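You operate a simulated robot arm through the tools that you are given. There is no shell and no other tool.

You are at the controls of a simulated two-armed robot. One attempt, no reset.

JOB
Run the three dough pieces under the duster on light shake.
Fine: knob first, duster on before the belt; let them reach the stop flap floured, then switch both off.

The check looks at the end state, three seconds after you hand in, the way a careful person would. Anything else that was tipped, shoved, dropped, spilled or broken makes it a failure.

ROBOT AND FRAMES
Two 7-joint arms with fingered hands on one trunk that stands fixed in place. Base frame: the origin is at the foot of the trunk, x ahead of it, y to its left, z up. Units: mm, rad, N and s.
The left shoulder is at [77, 125, 1024], the right one opposite. With the tool pointing down near the work surface each hand reaches from about 460 to 860 mm from the base axis, measured 20 degrees to its own side. Payload 4 kg a hand.
The tool frame of a hand sits at the grasp point between the pads (the TCP): z along the fingers, y along the line on which they close. The tips reach 29 mm beyond it. Largest opening 100 mm; the body of the gripper starts 34 mm behind the TCP. The gripper is a hand of 5 fingers: y runs from the thumb to the fingers, the wrist lies at [-15, -105, -177] in the tool frame, and closing takes about 1.5 s.
Orientation is that of the tool frame in the base frame, as [roll, pitch, yaw] about the fixed x, y, z axes, in that order (R = Rz(yaw) Ry(pitch) Rx(roll)). With the fingers straight down and the wrist toward the robot, the tool's x, y and z point along [0, 1, 0], [1, 0, 0] and [0, 0, -1] of the base frame.

CONTROLS
- The arms move only by the tool drive_tool. It takes "left_rows", "right_rows" or both (then of equal length, played together; a hand with none holds still); each is a list of rows, each a list of 7 numbers: the turn, a rotation vector about the tool's x, y, z in units of 90 degrees (1.0 is 90 degrees), then the shift along the tool's x, y, z in units of 150 mm (1.0 is 150 mm), then the gripper command, from -1 (fully open) to 1 (shut), values between in proportion. In form: [[wx, wy, wz, dx, dy, dz, fingers], ...]. A call has 1 to 20 rows; each row is the pose to reach, as a shift and turn from the pose commanded when the call began, along the tool's axes at that moment. A call with a number of a shift or a turn outside -1 to 1 is refused whole. Rows are played at 5 a second. More than 50 mm and 0.15 rad between two rows, or a gripper value outside its range, and nothing of the call is played. A pose out of reach is approached as far as the arm can. The call stops where the force on the tool passes 40 N (or 10 N more than at its start, if that is more) or the arm is blocked; 0.2 s more then pass. Each finger travels about 45 mm/s and halts on what it meets, pressing with about 25 N; the grip force reading is that of the motor and also rises with nothing between the fingers. The clock runs only during rows and for 0.2 s after the last one: add rows that repeat a pose to give the fingers time. It gives the time, the measured TCP pose, the force on the tool (base axes), the opening and the grip force at its end, in the units of the frame above (readings bear some noise), with the torque about the TCP (base axes, N m) and any sound that the robot's microphone picked up.
- Cameras (640 x 400 px; columns grow to the right, rows downward): "scene" is now at [180.4, -51.7, 1174.6]; the picture's right is [-0.47, -0.88, 0.00], its down [-0.29, 0.15, -0.95] and it looks along [0.84, -0.44, -0.33] (base axes); focal length 214 px, centre (320, 200). "left" rides on the left gripper at [-66, -86, -121] in its tool frame; the picture's right is [-0.76, -0.31, 0.58], its down [0.59, -0.70, 0.40] and it looks along [0.28, 0.64, 0.71] (tool axes); focal length 247 px, centre (320, 200). "right" rides on the right gripper at [66, -86, -121] in its tool frame; the picture's right is [-0.76, 0.31, -0.58], its down [-0.59, -0.70, 0.40] and it looks along [-0.28, 0.64, 0.71] (tool axes); focal length 247 px, centre (320, 200). There is no depth. A picture from a camera that has moved, and an enlarged one, comes with that camera's place and axes in the base frame and with its lens. The place of the scene camera against the robot may be out by one fixed shift of up to 12 mm in any direction.
- snapshot(camera): a new picture of that camera. No time passes.
- move_column(by): slides the trunk up (or, below 0, down) by that many mm; the arms and the scene camera ride with it, the base frame stays. It gives what a move gives, with no picture.
- grasp_type(shape, hand): the hand has 5 fingers and takes this shape, open, in about a second: jaw (thumb against the fingers, like two jaws); tri (thumb and two fingers); tip (a fingertip pinch); poke (one finger out to press); point (the index stretched); flat (the hand flat); cup (the hand cupped); fist (a fist). The gripper value then closes the fingers along that shape, each until it touches; the sizes above hold for jaw. It gives what a move gives, with no picture.
- pan_tilt(pan, tilt): turns the head with the scene camera to pan (to the left, within 1.396 rad either way) and tilt (down, from -0.506 to 1.204), counted from straight ahead of the robot. It gives what a move gives.
- inspect(camera, box): a new picture of the part [left, top, right, bottom] of that camera's present view, enlarged. No time passes.
- hand_in(): hands the job in; it is judged then, once.

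Nothing tells you positions but the pictures and the camera data. Unless the task says otherwise, let go and move clear before handing in.

The tools are called after ">>>" as name(argument=value, ...) on one line, values as JSON. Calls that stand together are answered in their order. drive_tool: Moves the arms, as the interface text tells. Its arguments: {"type":"object","properties":{"left_rows":{"type":"array"},"right_rows":{"type":"array"}},"required":[]} The other tools are called the same way: move_column (by) slides the trunk up or down; grasp_type (shape, hand) gives the hand a shape; pan_tilt (pan, tilt) turns the head that bears the scene camera; snapshot (camera) takes a picture; inspect (camera, box) takes an enlarged picture of a part of a camera's view; hand_in () hands the job in.

At the start:

```text
time: 0.0
left_ee_pos: [516.3, -72.1, 1273.2]
left_orientation: [-3.141, 0.001, 1.572]
left_contact_force: [-0.6, -0.7, -0.7]
left_ft_torque: [-0.03, -0.03, 0.01]
left_grip_width: 99.8
left_grasp_force: 0.0
left_shape: jaw
right_ee_pos: [372.9, -387.0, 1342.6]
right_orientation: [-3.142, 0.001, 1.571]
right_contact_force: [0.0, 0.2, -0.7]
right_ft_torque: [0.01, -0.01, 0.0]
right_grip_width: 100.1
right_grasp_force: 0.0
right_shape: jaw
trunk travel left (down, up): [-225.0, 522.0]
head pan, tilt: [-0.487, 0.33]
```

scene: 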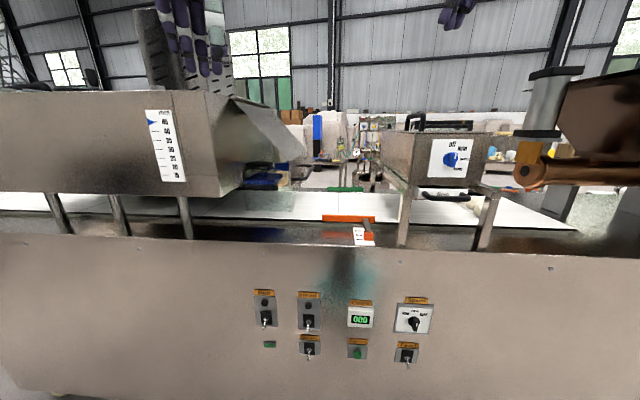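
right: 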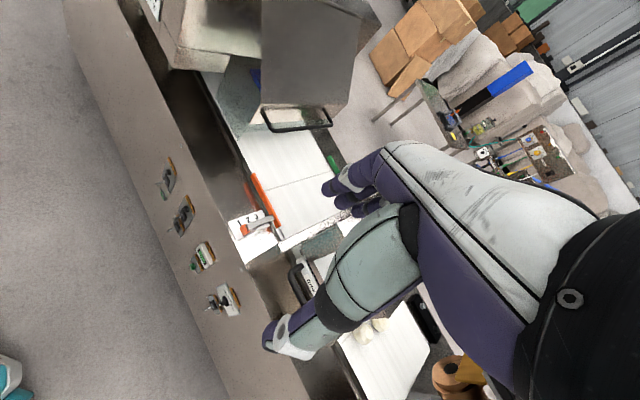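
left: 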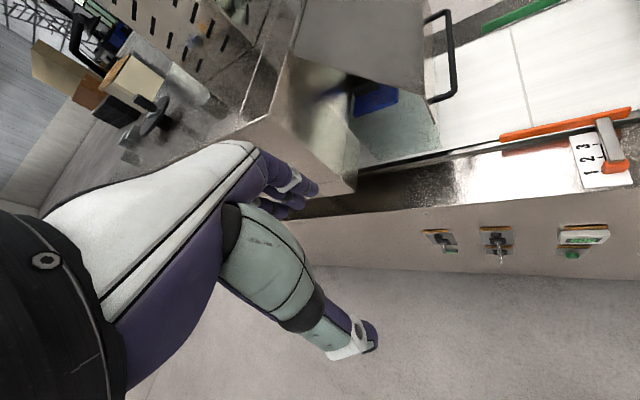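

I see a belt machine with a front control panel (switches, a counter display, a knob), a duster box over the belt on the right, and an oven-like tunnel on the left. I'll look closer at the panel and labels first.

>>> inspect(camera="scene", box=[240, 280, 440, 380])

>>> inspect(camera="scene", box=[360, 100, 640, 275])

>>> inspect(camera="scene", box=[300, 180, 420, 260])

>>> inspect(camera="right", box=[120, 130, 420, 400])

>>> inspect(camera="left", box=[400, 80, 640, 280])

```text
3.20 times, centred on (340, 330) of scene
camera zoom: at [180.4, -51.7, 1174.6], right [-0.47, -0.88, 0.0], down [-0.29, 0.15, -0.95], along [0.84, -0.44, -0.33], focal length 686 px, centre (256, -216)
```

zoom: 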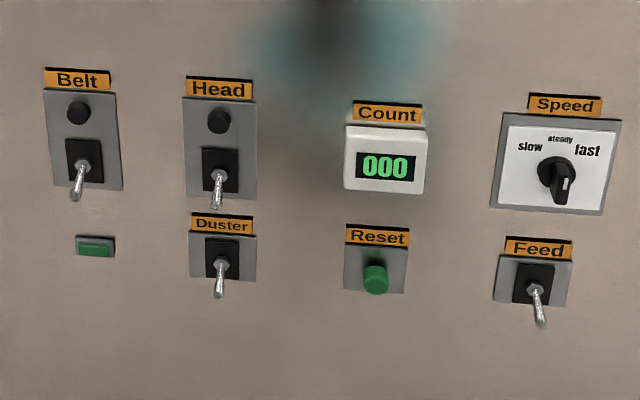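

```text
2.29 times, centred on (500, 188) of scene
camera zoom: at [180.4, -51.7, 1174.6], right [-0.47, -0.88, 0.0], down [-0.29, 0.15, -0.95], along [0.84, -0.44, -0.33], focal length 490 px, centre (-91, 229)
```

zoom: 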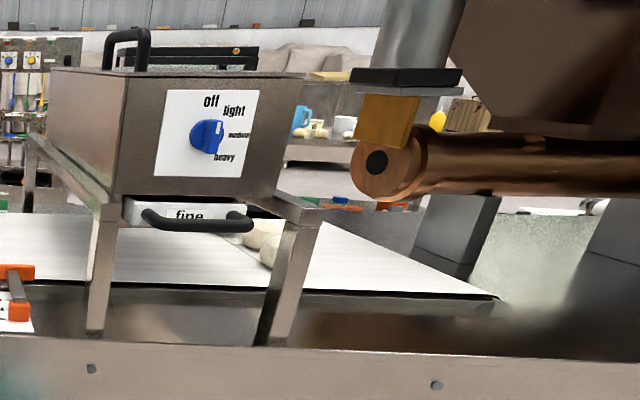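

```text
5.00 times, centred on (360, 220) of scene
camera zoom: at [180.4, -51.7, 1174.6], right [-0.47, -0.88, 0.0], down [-0.29, 0.15, -0.95], along [0.84, -0.44, -0.33], focal length 1072 px, centre (120, 100)
```

zoom: 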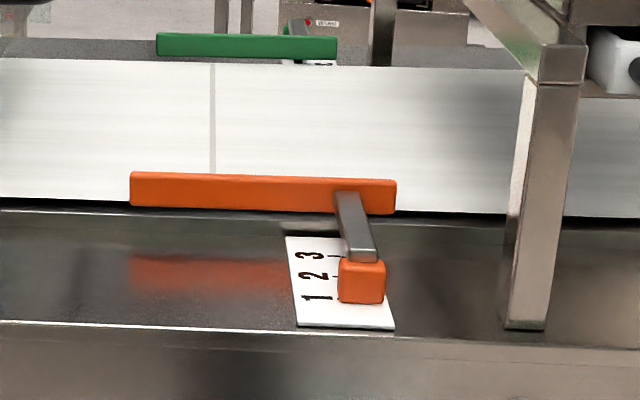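

```text
1.48 times, centred on (270, 265) of right
camera zoom: at [285.8, -321.5, 1463.9], right [0.31, -0.76, 0.58], down [-0.7, -0.59, -0.4], along [0.64, -0.28, -0.71], focal length 366 px, centre (394, 104)
```

zoom: 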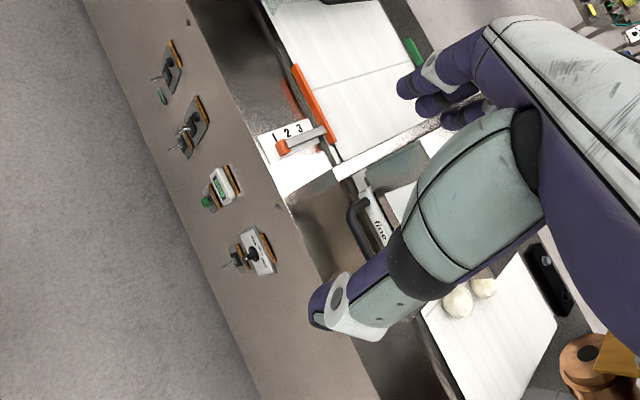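

```text
2.00 times, centred on (520, 180) of left
camera zoom: at [429.1, -139.4, 1395.2], right [-0.31, -0.76, -0.58], down [-0.7, 0.59, -0.4], along [0.64, 0.28, -0.71], focal length 494 px, centre (-80, 240)
```

zoom: 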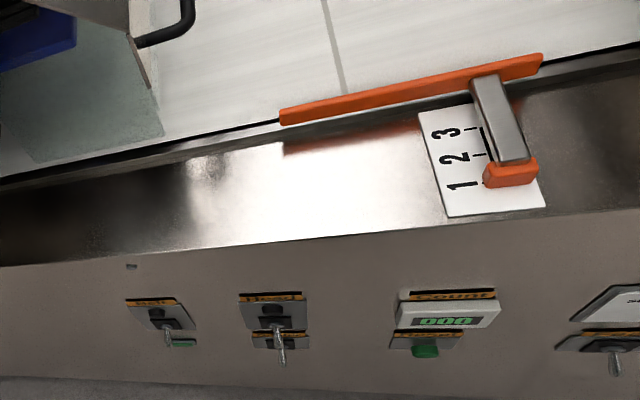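

The panel has Belt, Head, Duster, Feed toggles, a Speed selector, Count and Reset; the duster box has a blue knob (off/light/medium/heavy) with a "fine" tray beneath, and dough lies behind it. I'll pan the head for a wider view before moving anything.

>>> pan_tilt(pan=-0.9, tilt=0.5)

>>> snapshot(camera="scene")

>>> inspect(camera="scene", box=[160, 0, 480, 200])

>>> pan_tilt(pan=0.3, tilt=0.45)

>>> snapshot(camera="scene")

```text
time: 0.9
left_ee_pos: [516.0, -74.4, 1274.8]
left_orientation: [3.141, 0.0, 1.572]
left_contact_force: [-0.2, -0.1, 0.3]
left_ft_torque: [0.02, 0.03, 0.01]
left_grip_width: 99.7
left_grasp_force: 0.1
left_shape: jaw
right_ee_pos: [371.8, -386.5, 1343.2]
right_orientation: [3.141, 0.001, 1.57]
right_contact_force: [0.1, 0.9, -0.3]
right_ft_torque: [0.01, 0.02, -0.01]
right_grip_width: 99.9
right_grasp_force: 0.2
right_shape: jaw
trunk travel left (down, up): [-225.0, 522.0]
head pan, tilt: [-0.901, 0.499]
```

```text
taken
camera scene: at [154.6, -79.3, 1159.1], right [-0.78, -0.62, 0.0], down [-0.3, 0.37, -0.88], along [0.55, -0.69, -0.48], focal length 214 px, centre (320, 200)
```

scene: 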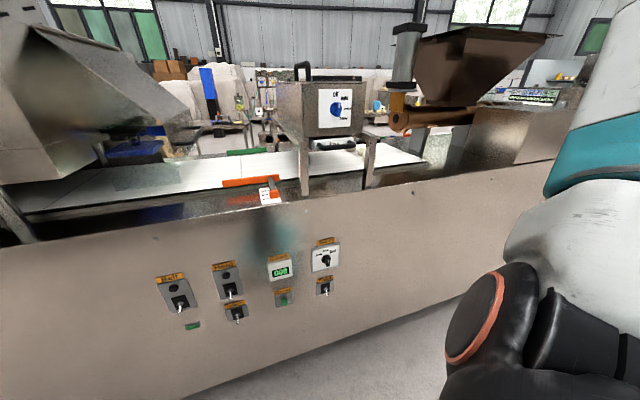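

```text
2.00 times, centred on (320, 100) of scene
camera zoom: at [154.6, -79.3, 1159.1], right [-0.78, -0.62, 0.0], down [-0.3, 0.37, -0.88], along [0.55, -0.69, -0.48], focal length 429 px, centre (320, 400)
```

zoom: 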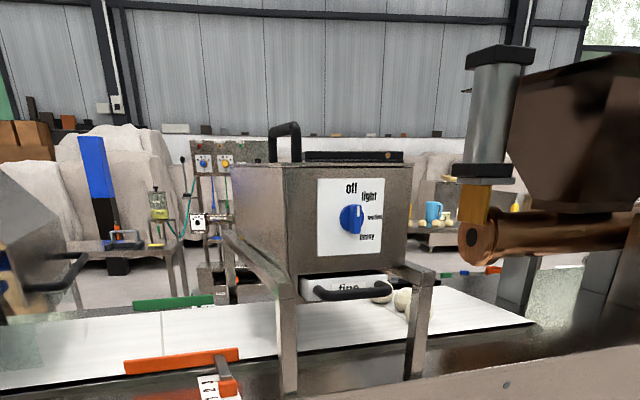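

```text
time: 2.3
left_ee_pos: [515.4, -72.2, 1274.5]
left_orientation: [3.14, 0.001, 1.569]
left_contact_force: [-0.1, -0.2, 0.2]
left_ft_torque: [-0.02, 0.03, 0.02]
left_grip_width: 99.8
left_grasp_force: 0.1
left_shape: jaw
right_ee_pos: [372.4, -387.1, 1343.9]
right_orientation: [3.141, 0.001, 1.57]
right_contact_force: [-0.1, 0.3, 0.6]
right_ft_torque: [0.02, -0.01, -0.02]
right_grip_width: 99.8
right_grasp_force: 0.0
right_shape: jaw
trunk travel left (down, up): [-225.0, 522.0]
head pan, tilt: [0.3, 0.45]
```

```text
taken
camera scene: at [185.8, 19.1, 1163.5], right [0.3, -0.96, 0.0], down [-0.42, -0.13, -0.9], along [0.86, 0.27, -0.44], focal length 214 px, centre (320, 200)
```

scene: 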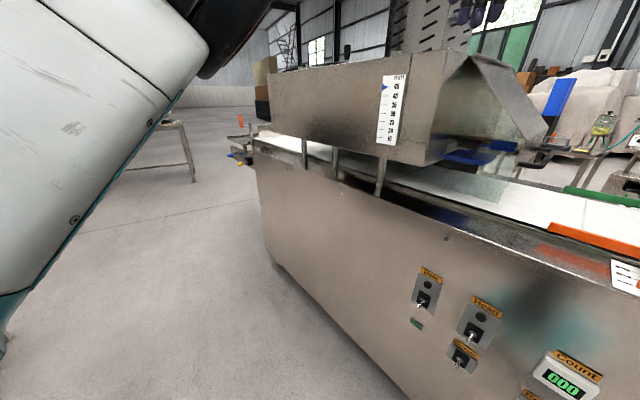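

The belt runs from the hopper (right) past the duster, guides and the head housing (left). I'll zoom on the left end, and raise the trunk for a top view to find the stop flap.

>>> inspect(camera="scene", box=[200, 90, 420, 220])

>>> inspect(camera="scene", box=[400, 40, 640, 200])

>>> move_column(by=400)

>>> pan_tilt(pan=-0.2, tilt=0.9)

>>> snapshot(camera="scene")

```text
2.91 times, centred on (310, 155) of scene
camera zoom: at [185.8, 19.1, 1163.5], right [0.3, -0.96, 0.0], down [-0.42, -0.13, -0.9], along [0.86, 0.27, -0.44], focal length 624 px, centre (349, 331)
```

zoom: 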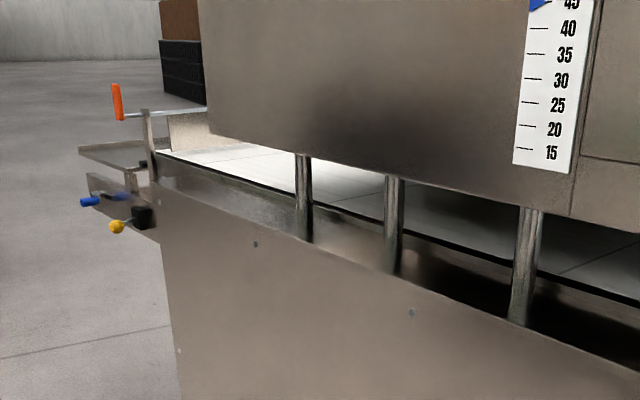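

```text
2.50 times, centred on (520, 120) of scene
camera zoom: at [185.8, 19.1, 1163.5], right [0.3, -0.96, 0.0], down [-0.42, -0.13, -0.9], along [0.86, 0.27, -0.44], focal length 536 px, centre (-180, 400)
```

zoom: 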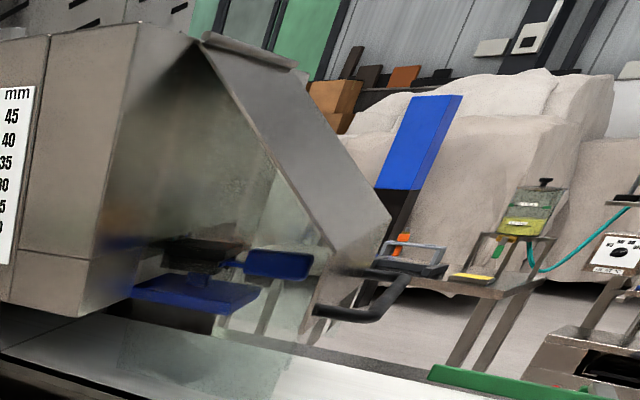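

```text
time: 6.1
left_ee_pos: [515.8, -72.3, 1674.0]
left_orientation: [-3.14, 0.001, 1.57]
left_contact_force: [-0.5, 0.5, -0.2]
left_ft_torque: [-0.02, 0.03, 0.0]
left_grip_width: 100.0
left_grasp_force: 0.0
left_shape: jaw
right_ee_pos: [372.7, -387.3, 1742.7]
right_orientation: [-3.141, 0.0, 1.57]
right_contact_force: [-1.1, 0.8, -0.1]
right_ft_torque: [-0.01, -0.01, -0.01]
right_grip_width: 99.8
right_grasp_force: 0.0
right_shape: jaw
trunk travel left (down, up): [-625.0, 122.0]
head pan, tilt: [0.3, 0.45]
```

```text
time: 7.0
left_ee_pos: [515.4, -73.0, 1674.3]
left_orientation: [-3.142, 0.001, 1.571]
left_contact_force: [-0.9, -0.5, -0.3]
left_ft_torque: [0.03, 0.02, 0.01]
left_grip_width: 99.8
left_grasp_force: 0.0
left_shape: jaw
right_ee_pos: [372.3, -387.0, 1743.2]
right_orientation: [-3.141, 0.0, 1.571]
right_contact_force: [0.1, -0.3, -0.1]
right_ft_torque: [0.01, 0.02, -0.02]
right_grip_width: 99.6
right_grasp_force: 0.1
right_shape: jaw
trunk travel left (down, up): [-625.0, 122.0]
head pan, tilt: [-0.201, 0.901]
```

```text
taken
camera scene: at [105.6, -23.0, 1531.2], right [-0.2, -0.98, 0.0], down [-0.77, 0.16, -0.62], along [0.61, -0.12, -0.78], focal length 214 px, centre (320, 200)
```

scene: 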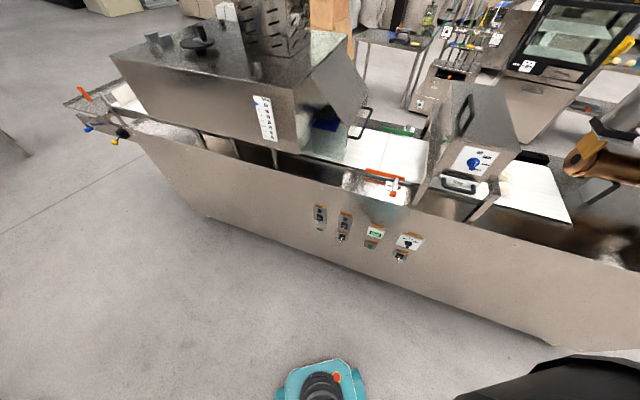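

>>> inspect(camera="scene", box=[40, 70, 200, 170])

>>> inspect(camera="scene", box=[280, 80, 440, 180])

>>> inspect(camera="scene", box=[400, 70, 640, 220])

>>> inspect(camera="scene", box=[300, 190, 440, 277])

```text
4.00 times, centred on (120, 120) of scene
camera zoom: at [105.6, -23.0, 1531.2], right [-0.2, -0.98, 0.0], down [-0.77, 0.16, -0.62], along [0.61, -0.12, -0.78], focal length 858 px, centre (1120, 520)
```

zoom: 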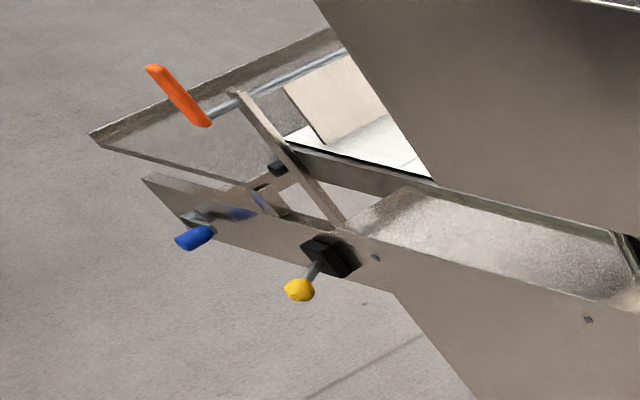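

```text
4.00 times, centred on (360, 130) of scene
camera zoom: at [105.6, -23.0, 1531.2], right [-0.2, -0.98, 0.0], down [-0.77, 0.16, -0.62], along [0.61, -0.12, -0.78], focal length 858 px, centre (160, 480)
```

zoom: 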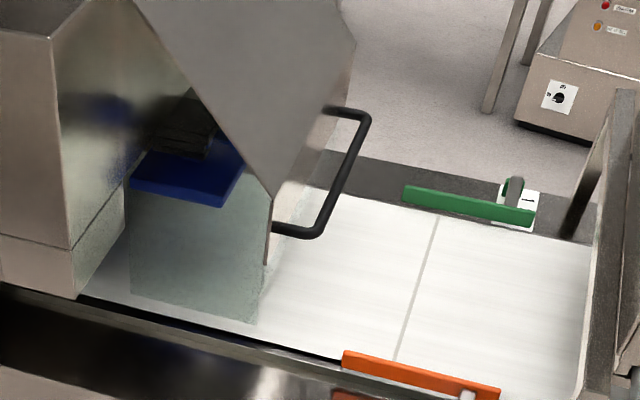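

```text
2.67 times, centred on (520, 145) of scene
camera zoom: at [105.6, -23.0, 1531.2], right [-0.2, -0.98, 0.0], down [-0.77, 0.16, -0.62], along [0.61, -0.12, -0.78], focal length 572 px, centre (-213, 347)
```

zoom: 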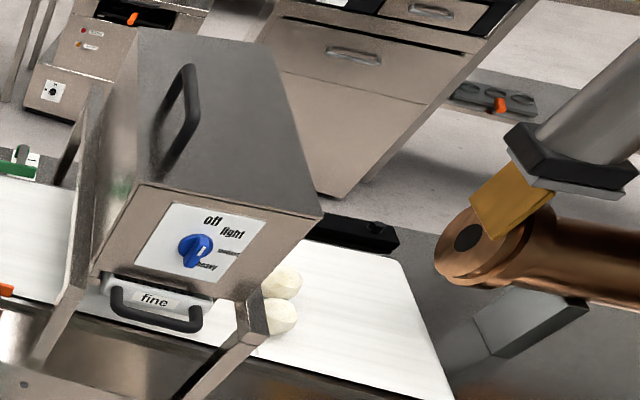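

```text
4.57 times, centred on (370, 234) of scene
camera zoom: at [105.6, -23.0, 1531.2], right [-0.2, -0.98, 0.0], down [-0.77, 0.16, -0.62], along [0.61, -0.12, -0.78], focal length 980 px, centre (91, 47)
```

zoom: 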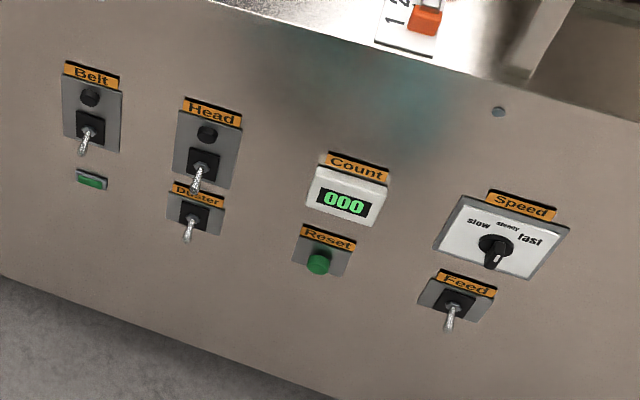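

The stop flap looks like the cream plate on a rod at the belt's left end, and the dough pieces sit upstream of the duster. Let me lower the trunk to panel/duster height and zoom tightly on the knobs, dough, and flap.

>>> inspect(camera="scene", box=[440, 135, 540, 200])

>>> inspect(camera="scene", box=[300, 195, 364, 235])

>>> inspect(camera="scene", box=[360, 220, 440, 270])

>>> inspect(camera="scene", box=[60, 80, 156, 150])

>>> inspect(camera="left", box=[0, 0, 640, 400])

>>> inspect(camera="right", box=[0, 0, 640, 400])

```text
6.15 times, centred on (490, 168) of scene
camera zoom: at [105.6, -23.0, 1531.2], right [-0.2, -0.98, 0.0], down [-0.77, 0.16, -0.62], along [0.61, -0.12, -0.78], focal length 1320 px, centre (-726, 400)
```

zoom: 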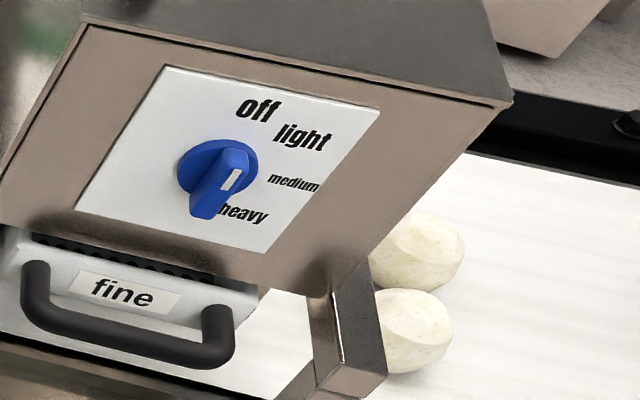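

```text
10.00 times, centred on (332, 215) of scene
camera zoom: at [105.6, -23.0, 1531.2], right [-0.2, -0.98, 0.0], down [-0.77, 0.16, -0.62], along [0.61, -0.12, -0.78], focal length 2145 px, centre (200, 50)
```

zoom: 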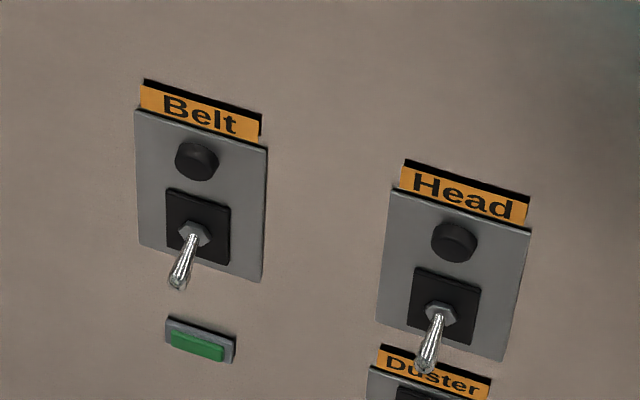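

```text
8.00 times, centred on (400, 245) of scene
camera zoom: at [105.6, -23.0, 1531.2], right [-0.2, -0.98, 0.0], down [-0.77, 0.16, -0.62], along [0.61, -0.12, -0.78], focal length 1716 px, centre (-320, -160)
```

zoom: 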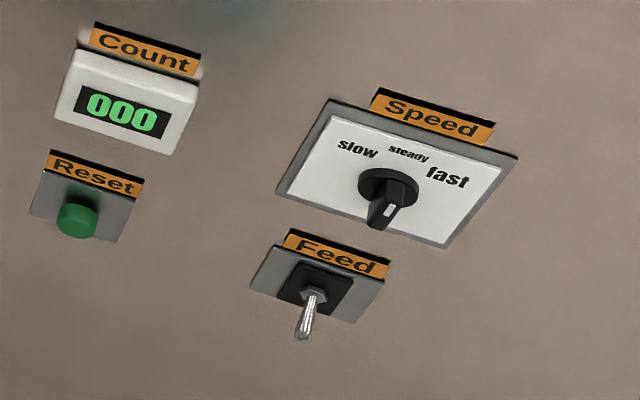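

```text
5.71 times, centred on (108, 115) of scene
camera zoom: at [105.6, -23.0, 1531.2], right [-0.2, -0.98, 0.0], down [-0.77, 0.16, -0.62], along [0.61, -0.12, -0.78], focal length 1226 px, centre (1531, 686)
```

zoom: 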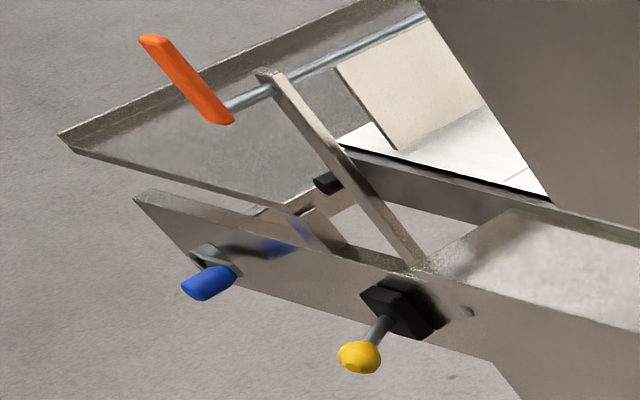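

```text
1.00 times, centred on (320, 200) of left (not enlarged: the box is as wide or as high as the picture)
camera zoom: at [429.1, -139.4, 1795.2], right [-0.31, -0.76, -0.58], down [-0.7, 0.59, -0.4], along [0.64, 0.28, -0.71], focal length 247 px, centre (320, 200)
```

zoom: 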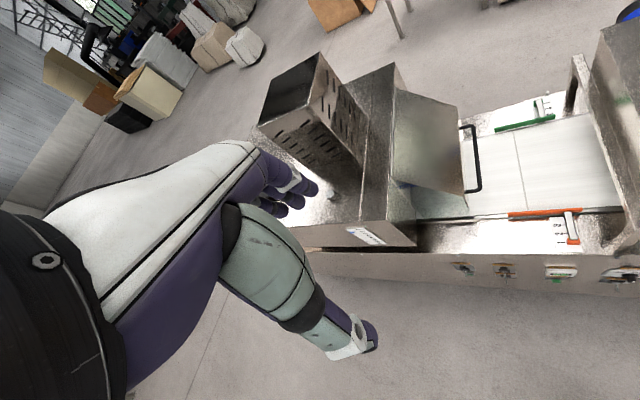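

```text
1.00 times, centred on (320, 200) of right (not enlarged: the box is as wide or as high as the picture)
camera zoom: at [285.9, -321.5, 1863.9], right [0.31, -0.76, 0.58], down [-0.7, -0.59, -0.4], along [0.64, -0.28, -0.71], focal length 247 px, centre (320, 200)
```

zoom: 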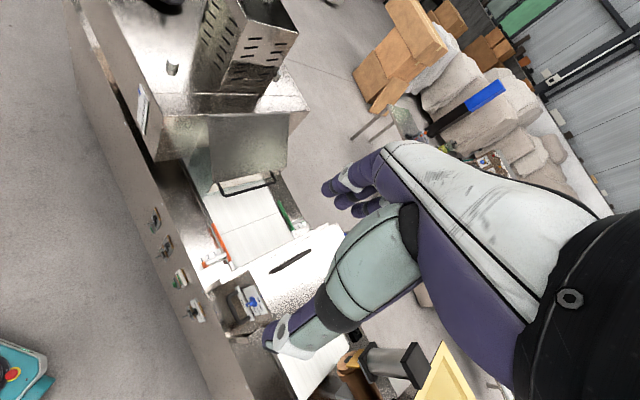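

The duster knob seems to be near "off", but perspective is ambiguous. I'll lower the trunk back to the start height for a level look.

>>> move_column(by=-430)

>>> pan_tilt(pan=-0.9, tilt=0.2)

>>> snapshot(camera="scene")

```text
refused: -430 is not a number from -400 to 400
```

```text
time: 8.1
left_ee_pos: [515.8, -73.0, 1674.0]
left_orientation: [-3.141, 0.0, 1.572]
left_contact_force: [0.0, 0.2, 0.4]
left_ft_torque: [-0.03, -0.01, -0.03]
left_grip_width: 99.6
left_grasp_force: 0.0
left_shape: jaw
right_ee_pos: [372.9, -387.3, 1743.7]
right_orientation: [3.141, -0.001, 1.572]
right_contact_force: [0.5, 0.2, -0.1]
right_ft_torque: [0.03, 0.03, 0.01]
right_grip_width: 99.6
right_grasp_force: 0.1
right_shape: jaw
trunk travel left (down, up): [-625.0, 122.0]
head pan, tilt: [-0.901, 0.201]
```

```text
taken
camera scene: at [89.6, -81.1, 1592.6], right [-0.78, -0.62, 0.0], down [-0.12, 0.16, -0.98], along [0.61, -0.77, -0.2], focal length 214 px, centre (320, 200)
```

scene: 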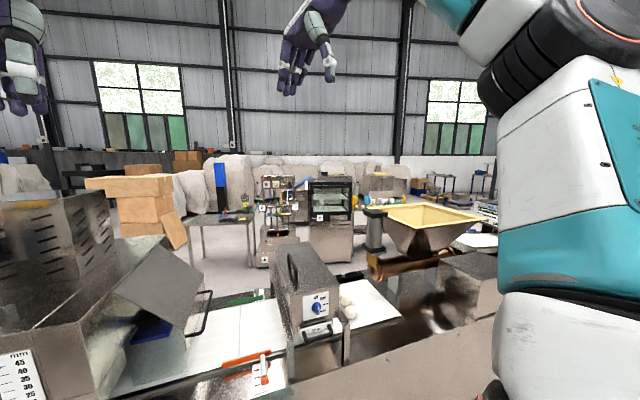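

The overview confirms the layout: belt, duster box with knob, three dough balls partly hidden behind it, feeder hopper upstream. Now I lower the trunk.

>>> move_column(by=-400)

>>> snapshot(camera="scene")

>>> inspect(camera="scene", box=[280, 110, 400, 185])

```text
time: 11.9
left_ee_pos: [515.8, -74.4, 1275.0]
left_orientation: [3.14, -0.001, 1.571]
left_contact_force: [-1.0, 0.9, 0.3]
left_ft_torque: [0.03, 0.0, -0.01]
left_grip_width: 100.2
left_grasp_force: 0.0
left_shape: jaw
right_ee_pos: [372.5, -386.4, 1344.5]
right_orientation: [3.14, 0.0, 1.571]
right_contact_force: [-0.5, 0.2, -0.3]
right_ft_torque: [0.01, 0.01, 0.04]
right_grip_width: 99.5
right_grasp_force: 0.0
right_shape: jaw
trunk travel left (down, up): [-225.0, 522.0]
head pan, tilt: [-0.901, 0.201]
```

```text
taken
camera scene: at [155.7, -81.0, 1186.9], right [-0.78, -0.62, 0.0], down [-0.12, 0.16, -0.98], along [0.61, -0.77, -0.2], focal length 214 px, centre (320, 200)
```

scene: 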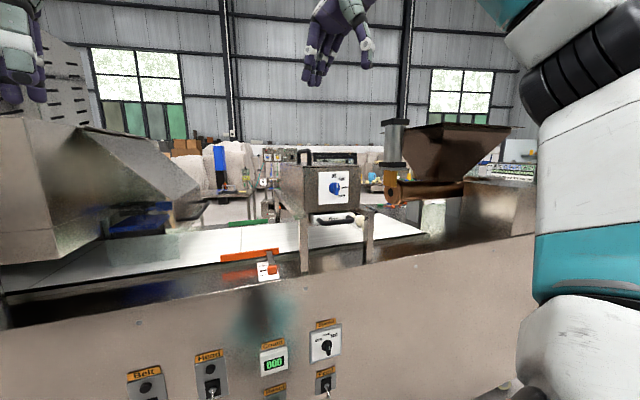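

```text
5.33 times, centred on (340, 148) of scene
camera zoom: at [155.7, -81.0, 1186.9], right [-0.78, -0.62, 0.0], down [-0.12, 0.16, -0.98], along [0.61, -0.77, -0.2], focal length 1144 px, centre (213, 480)
```

zoom: 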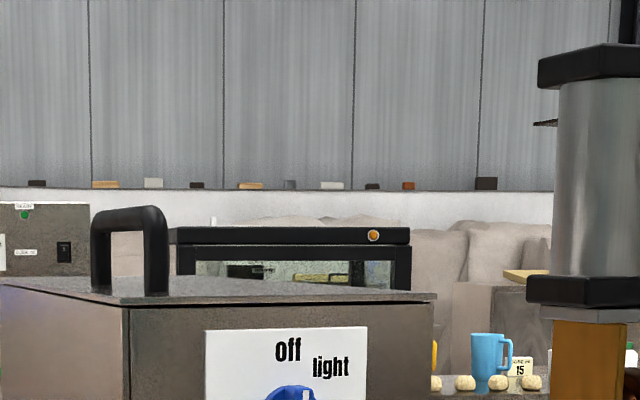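

>>> inspect(camera="scene", box=[310, 165, 374, 225])

>>> inspect(camera="scene", box=[290, 310, 370, 360])

>>> inspect(camera="scene", box=[280, 205, 440, 285])

```text
6.67 times, centred on (342, 195) of scene
camera zoom: at [155.7, -81.0, 1186.9], right [-0.78, -0.62, 0.0], down [-0.12, 0.16, -0.98], along [0.61, -0.77, -0.2], focal length 1430 px, centre (173, 233)
```

zoom: 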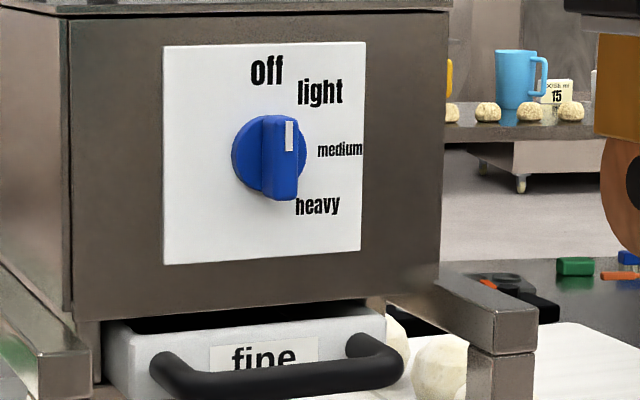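

```text
8.00 times, centred on (330, 335) of scene
camera zoom: at [155.7, -81.0, 1186.9], right [-0.78, -0.62, 0.0], down [-0.12, 0.16, -0.98], along [0.61, -0.77, -0.2], focal length 1716 px, centre (240, -880)
```

zoom: 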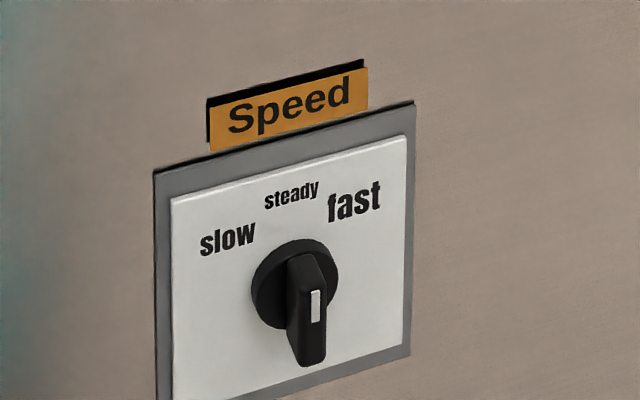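

```text
4.00 times, centred on (360, 245) of scene
camera zoom: at [155.7, -81.0, 1186.9], right [-0.78, -0.62, 0.0], down [-0.12, 0.16, -0.98], along [0.61, -0.77, -0.2], focal length 858 px, centre (160, 20)
```

zoom: 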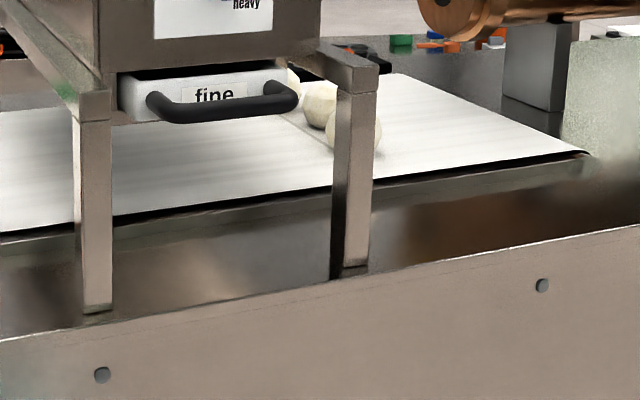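

The duster knob's white mark points straight up at "off"; "light" is about 45° clockwise. Speed is already on "steady" and the sieve drawer reads "fine". Now I want to learn the hand's finger geometry, so I'll look at the right hand in different shapes.

>>> inspect(camera="scene", box=[280, 0, 400, 100])

>>> grasp_type(shape="tip", hand="right")

>>> inspect(camera="scene", box=[280, 0, 400, 100])

>>> snapshot(camera="right")

>>> grasp_type(shape="poke", hand="left")

>>> snapshot(camera="left")

```text
4.00 times, centred on (340, 50) of scene
camera zoom: at [155.7, -81.0, 1186.9], right [-0.78, -0.62, 0.0], down [-0.12, 0.16, -0.98], along [0.61, -0.77, -0.2], focal length 858 px, centre (240, 800)
```

zoom: 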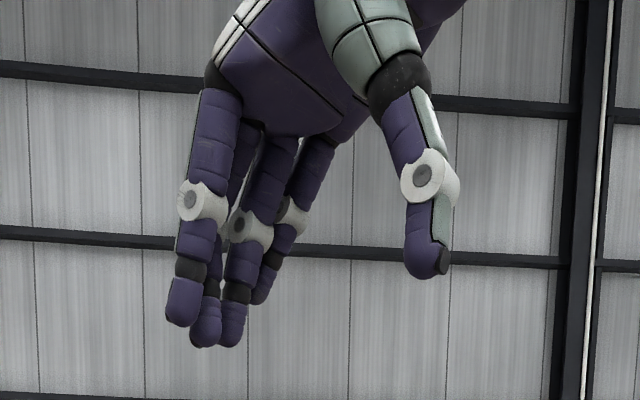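

```text
time: 12.8
left_ee_pos: [515.9, -72.0, 1273.6]
left_orientation: [3.141, -0.001, 1.571]
left_contact_force: [-0.3, 0.4, 0.3]
left_ft_torque: [-0.01, 0.0, 0.01]
left_grip_width: 99.9
left_grasp_force: 0.0
left_shape: jaw
right_ee_pos: [372.9, -387.8, 1342.3]
right_orientation: [-3.14, 0.0, 1.571]
right_contact_force: [-0.7, 0.0, 0.4]
right_ft_torque: [-0.03, -0.01, 0.0]
right_grip_width: 100.1
right_grasp_force: 0.0
right_shape: tip
trunk travel left (down, up): [-225.0, 522.0]
head pan, tilt: [-0.901, 0.201]
```

```text
4.00 times, centred on (340, 50) of scene
camera zoom: at [155.9, -81.1, 1186.8], right [-0.78, -0.62, 0.0], down [-0.12, 0.16, -0.98], along [0.61, -0.77, -0.2], focal length 858 px, centre (240, 800)
```

zoom: 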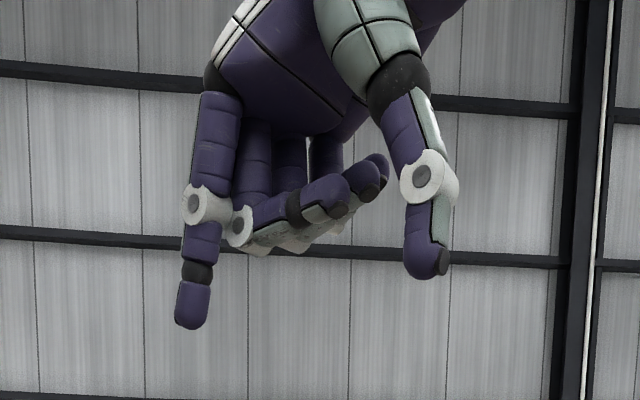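

```text
taken
camera right: at [285.8, -321.5, 1463.9], right [0.31, -0.76, 0.58], down [-0.7, -0.59, -0.4], along [0.64, -0.28, -0.71], focal length 247 px, centre (320, 200)
```

right: 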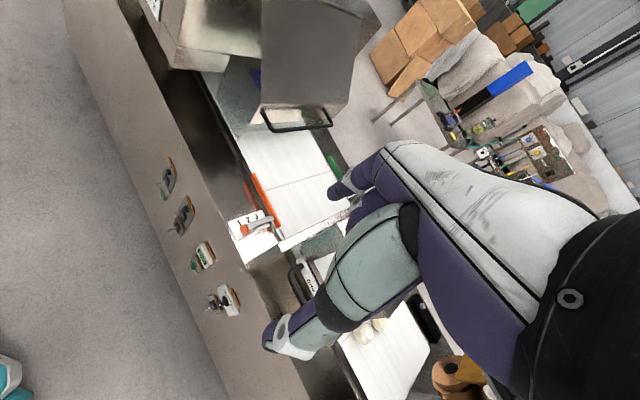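

```text
time: 13.7
left_ee_pos: [515.8, -73.5, 1274.3]
left_orientation: [3.141, 0.0, 1.572]
left_contact_force: [0.5, 0.0, 0.2]
left_ft_torque: [0.01, -0.04, -0.01]
left_grip_width: 0.0
left_grasp_force: 0.1
left_shape: poke
right_ee_pos: [371.3, -387.2, 1343.4]
right_orientation: [-3.141, 0.001, 1.57]
right_contact_force: [0.1, 0.3, -0.8]
right_ft_torque: [0.01, -0.03, 0.0]
right_grip_width: 99.9
right_grasp_force: 0.1
right_shape: tip
trunk travel left (down, up): [-225.0, 522.0]
head pan, tilt: [-0.901, 0.201]
```

```text
taken
camera left: at [429.1, -139.4, 1395.2], right [-0.31, -0.76, -0.58], down [-0.7, 0.59, -0.4], along [0.64, 0.28, -0.71], focal length 247 px, centre (320, 200)
```

left: 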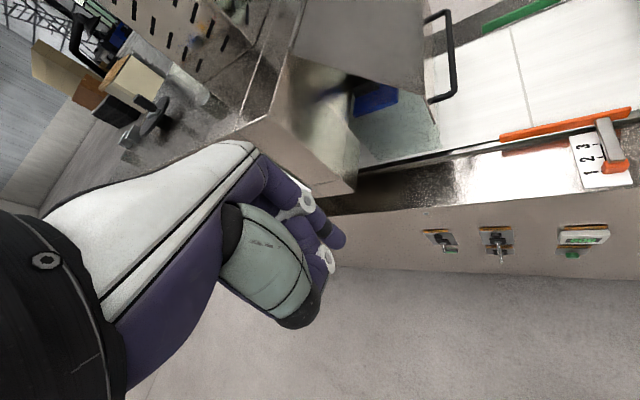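

The "tip" shape gives a clean thumb–index pinch, good for the knob bar. I'll view the left hand's "poke" shape from the head camera.

>>> pan_tilt(pan=-0.4, tilt=0.0)

>>> snapshot(camera="scene")

>>> inspect(camera="scene", box=[120, 40, 360, 190])

```text
time: 14.7
left_ee_pos: [516.3, -73.5, 1273.2]
left_orientation: [3.141, 0.0, 1.57]
left_contact_force: [-1.2, 0.5, 0.4]
left_ft_torque: [-0.02, 0.01, 0.03]
left_grip_width: 0.1
left_grasp_force: 0.0
left_shape: poke
right_ee_pos: [372.7, -386.9, 1342.6]
right_orientation: [3.141, -0.001, 1.571]
right_contact_force: [-0.1, 0.0, -0.2]
right_ft_torque: [0.02, -0.01, -0.03]
right_grip_width: 99.8
right_grasp_force: 0.0
right_shape: tip
trunk travel left (down, up): [-225.0, 522.0]
head pan, tilt: [-0.4, 0.0]
```

```text
taken
camera scene: at [180.9, -43.1, 1205.2], right [-0.39, -0.92, 0.0], down [0.0, 0.0, -1.0], along [0.92, -0.39, 0.0], focal length 214 px, centre (320, 200)
```

scene: 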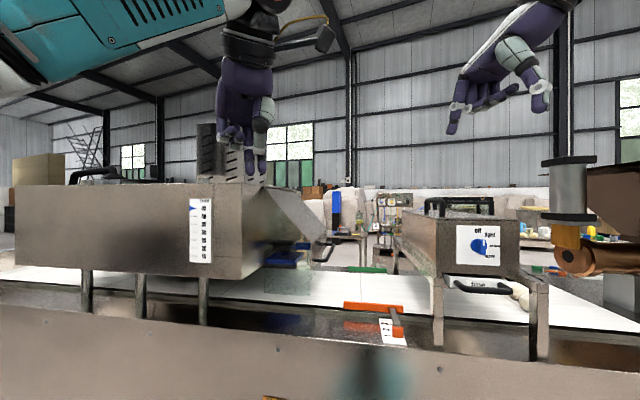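

```text
2.67 times, centred on (240, 115) of scene
camera zoom: at [180.9, -43.1, 1205.2], right [-0.39, -0.92, 0.0], down [0.0, 0.0, -1.0], along [0.92, -0.39, 0.0], focal length 572 px, centre (533, 427)
```

zoom: 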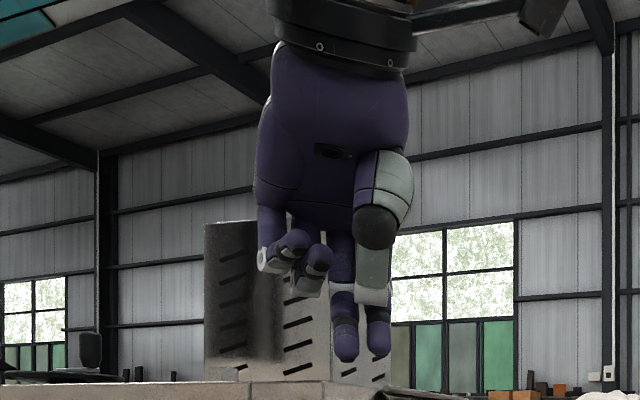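

In "poke" the fingertips lie on the tool axis about 29 mm ahead of the TCP. I'll now turn the right hand at its present place to point along the machine's inward normal (handshake-like: thumb left, index right) to work the duster knob.

>>> drive_tool(right_rows=[[-0.055, 0.0331, 0.055, 0, 0, 0, -1], [-0.11, 0.0663, 0.11, 0, 0, 0, -1], [-0.165, 0.0994, 0.165, 0, 0, 0, -1], [-0.22, 0.1325, 0.22, 0, 0, 0, -1], [-0.275, 0.1657, 0.275, 0, 0, 0, -1], [-0.33, 0.1988, 0.33, 0, 0, 0, -1], [-0.385, 0.2319, 0.385, 0, 0, 0, -1], [-0.44, 0.2651, 0.44, 0, 0, 0, -1], [-0.495, 0.2982, 0.495, 0, 0, 0, -1], [-0.55, 0.3313, 0.55, 0, 0, 0, -1], [-0.605, 0.3645, 0.605, 0, 0, 0, -1], [-0.66, 0.3976, 0.66, 0, 0, 0, -1], [-0.715, 0.4307, 0.715, 0, 0, 0, -1], [-0.77, 0.4639, 0.77, 0, 0, 0, -1], [-0.825, 0.497, 0.825, 0, 0, 0, -1], [-0.88, 0.5301, 0.88, 0, 0, 0, -1], [-0.935, 0.5633, 0.935, 0, 0, 0, -1], [-0.99, 0.5964, 0.99, 0, 0, 0, -1]])

>>> snapshot(camera="scene")

>>> snapshot(camera="right")

```text
time: 18.5
left_ee_pos: [517.5, -74.3, 1272.6]
left_orientation: [-3.139, -0.002, 1.571]
left_contact_force: [0.7, -0.2, -0.2]
left_ft_torque: [0.01, 0.04, -0.03]
left_grip_width: 0.0
left_grasp_force: 0.1
left_shape: poke
right_ee_pos: [374.3, -388.1, 1341.1]
right_orientation: [-2.559, -1.569, -1.068]
right_contact_force: [0.2, -0.2, 0.5]
right_ft_torque: [0.01, 0.02, 0.02]
right_grip_width: 99.9
right_grasp_force: 0.1
right_shape: tip
trunk travel left (down, up): [-225.0, 522.0]
head pan, tilt: [-0.4, 0.0]
```

```text
taken
camera scene: at [182.3, -43.9, 1204.8], right [-0.39, -0.92, 0.0], down [0.0, 0.0, -1.0], along [0.92, -0.39, 0.0], focal length 214 px, centre (320, 200)
```

scene: 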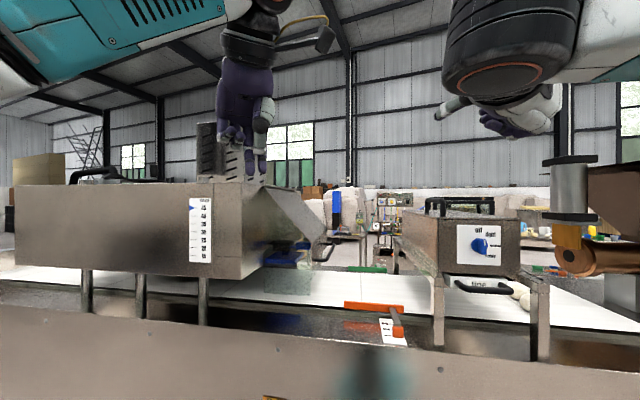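

```text
taken
camera right: at [306.1, -255.8, 1407.7], right [-0.66, 0.0, -0.76], down [0.68, 0.44, -0.59], along [0.33, -0.9, -0.28], focal length 247 px, centre (320, 200)
```

right: 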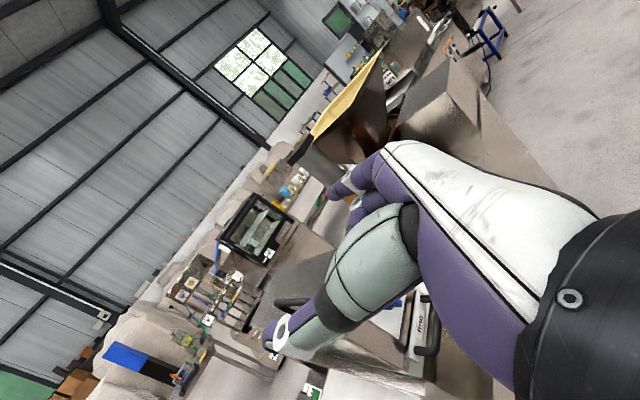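

The right hand now points along the machine's inward normal with thumb left, index right. Next I move it to a pre-grasp spot about 100 mm in front of the duster knob (estimated near [489, -560, 1098]).

>>> drive_tool(right_rows=[[0, 0, 0, -0.16, 0.132, 0.04, -1], [0, 0, 0, -0.32, 0.264, 0.08, -1], [0, 0, 0, -0.48, 0.396, 0.12, -1], [0, 0, 0, -0.64, 0.528, 0.16, -1], [0, 0, 0, -0.8, 0.66, 0.2, -1]])

>>> drive_tool(right_rows=[[0, 0, 0, -0.2, 0, 0.04, -1], [0, 0, 0, -0.4, 0, 0.08, -1], [0, 0, 0, -0.6, 0, 0.1, -1], [0, 0, 0, -0.82, 0, 0.15, -1]])

>>> snapshot(camera="right")

>>> snapshot(camera="scene")

```text
time: 19.7
left_ee_pos: [515.3, -74.7, 1272.4]
left_orientation: [3.141, -0.002, 1.572]
left_contact_force: [0.8, 0.1, -0.5]
left_ft_torque: [0.02, 0.0, 0.01]
left_grip_width: 0.0
left_grasp_force: 0.0
left_shape: poke
right_ee_pos: [351.9, -489.9, 1222.3]
right_orientation: [0.787, -1.568, 1.874]
right_contact_force: [-0.3, 1.0, -0.2]
right_ft_torque: [0.0, -0.01, 0.0]
right_grip_width: 100.0
right_grasp_force: 0.0
right_shape: tip
trunk travel left (down, up): [-225.0, 522.0]
head pan, tilt: [-0.4, 0.0]
```

```text
time: 20.7
left_ee_pos: [515.7, -71.9, 1274.1]
left_orientation: [-3.14, 0.0, 1.571]
left_contact_force: [0.1, -0.3, 0.2]
left_ft_torque: [0.01, 0.01, 0.0]
left_grip_width: 0.0
left_grasp_force: 0.0
left_shape: poke
right_ee_pos: [396.6, -513.4, 1107.6]
right_orientation: [0.847, -1.568, 1.811]
right_contact_force: [-0.7, 0.8, 0.0]
right_ft_torque: [-0.02, -0.03, 0.03]
right_grip_width: 99.9
right_grasp_force: 0.0
right_shape: tip
right hand out of reach, approached as far as the arm can: row 1, 2, 3, 4
trunk travel left (down, up): [-225.0, 522.0]
head pan, tilt: [-0.4, 0.0]
```

```text
taken
camera right: at [328.4, -381.9, 1173.4], right [-0.65, -0.01, -0.76], down [0.68, 0.44, -0.59], along [0.33, -0.9, -0.28], focal length 247 px, centre (320, 200)
```

right: 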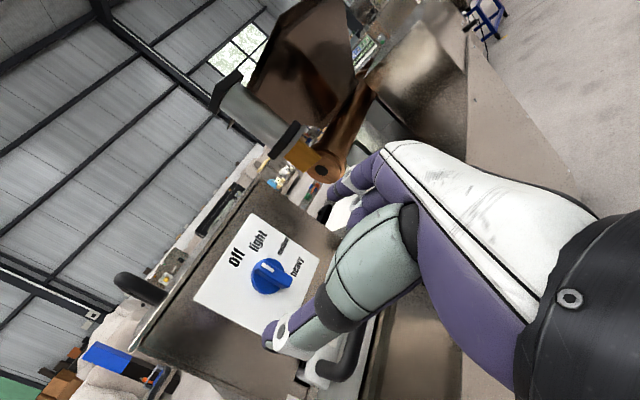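

```text
taken
camera scene: at [181.2, -43.4, 1205.1], right [-0.39, -0.92, 0.0], down [0.0, 0.0, -1.0], along [0.92, -0.39, 0.0], focal length 214 px, centre (320, 200)
```

scene: 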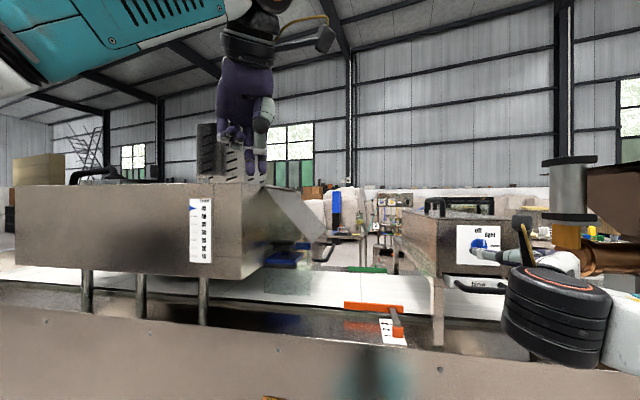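

The arm is near its fold limit there but the hand is almost aligned: the knob triangulates to about [481, -554, 1103], ~94 mm ahead of the TCP. I'll zoom in to refine alignment.

>>> inspect(camera="right", box=[190, 200, 350, 300])

>>> inspect(camera="scene", box=[440, 210, 560, 300])

```text
4.00 times, centred on (270, 250) of right
camera zoom: at [328.4, -381.9, 1173.4], right [-0.65, -0.01, -0.76], down [0.68, 0.44, -0.59], along [0.33, -0.9, -0.28], focal length 988 px, centre (520, 0)
```

zoom: 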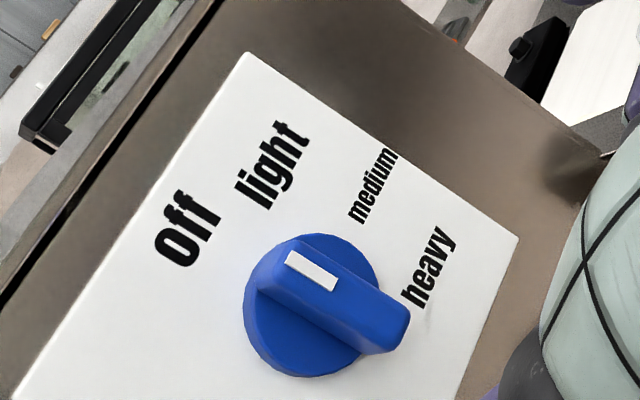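

```text
4.44 times, centred on (500, 255) of scene
camera zoom: at [181.2, -43.4, 1205.1], right [-0.39, -0.92, 0.0], down [0.0, 0.0, -1.0], along [0.92, -0.39, 0.0], focal length 953 px, centre (-480, -44)
```

zoom: 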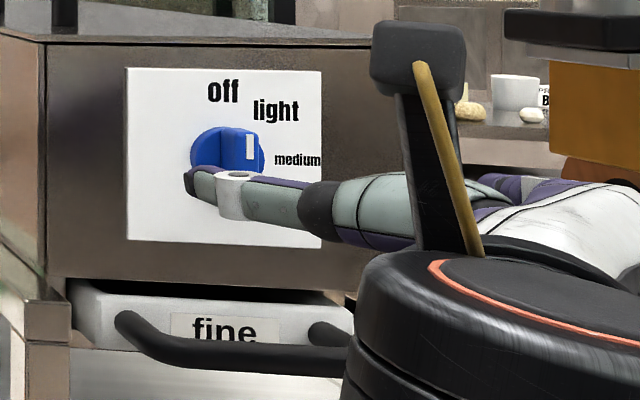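

The knob's disc is about 94 mm ahead, slightly left of the hand axis. I move forward to where the fingertips just come level with the bar, still wide open, and look again.

>>> drive_tool(right_rows=[[0, 0, 0, 0.01, -0.01, 0.2, -1], [0, 0, 0, 0.02, -0.02, 0.32, -1], [0, 0, 0, 0.03, -0.023, 0.43, -1], [0, 0, 0, 0.03, -0.023, 0.43, -1]])

>>> snapshot(camera="right")

>>> inspect(camera="right", box=[190, 200, 350, 360])

>>> inspect(camera="scene", box=[440, 210, 560, 300])

```text
time: 21.7
left_ee_pos: [515.2, -73.2, 1274.2]
left_orientation: [3.141, 0.0, 1.572]
left_contact_force: [0.6, 0.8, 0.8]
left_ft_torque: [0.02, 0.01, -0.02]
left_grip_width: 0.0
left_grasp_force: 0.2
left_shape: poke
right_ee_pos: [454.0, -541.8, 1112.0]
right_orientation: [2.465, -1.569, 0.192]
right_contact_force: [0.0, -0.7, -0.2]
right_ft_torque: [-0.01, 0.0, -0.01]
right_grip_width: 100.0
right_grasp_force: 0.1
right_shape: tip
trunk travel left (down, up): [-225.0, 522.0]
head pan, tilt: [-0.4, 0.0]
```

```text
taken
camera right: at [386.9, -409.2, 1177.2], right [-0.66, 0.0, -0.76], down [0.68, 0.44, -0.59], along [0.33, -0.9, -0.28], focal length 247 px, centre (320, 200)
```

right: 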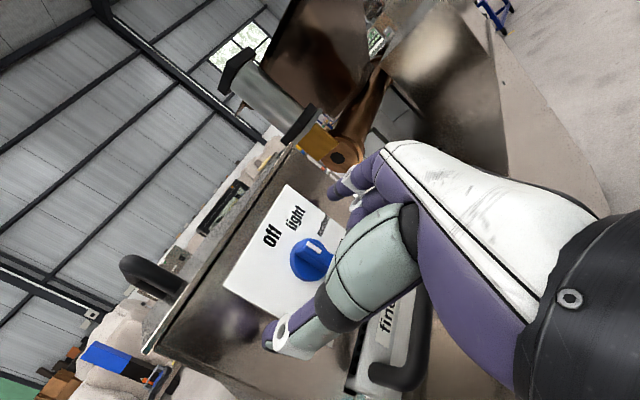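

```text
2.50 times, centred on (270, 280) of right
camera zoom: at [386.9, -409.2, 1177.2], right [-0.66, 0.0, -0.76], down [0.68, 0.44, -0.59], along [0.33, -0.9, -0.28], focal length 617 px, centre (445, 0)
```

zoom: 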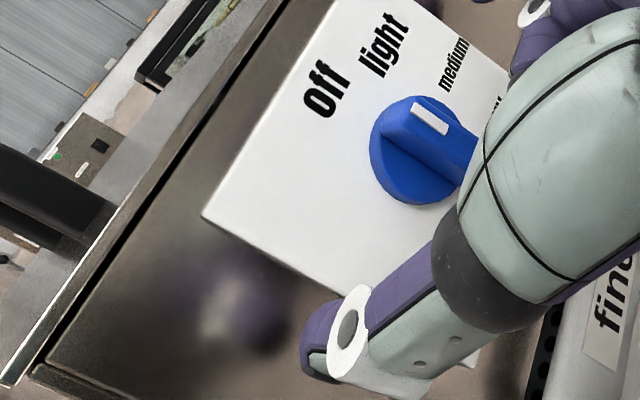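

```text
4.44 times, centred on (500, 255) of scene
camera zoom: at [180.9, -43.1, 1205.2], right [-0.39, -0.92, 0.0], down [0.0, 0.0, -1.0], along [0.92, -0.39, 0.0], focal length 953 px, centre (-480, -44)
```

zoom: 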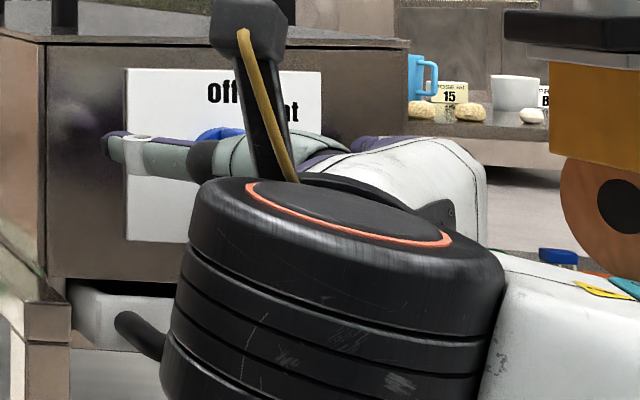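

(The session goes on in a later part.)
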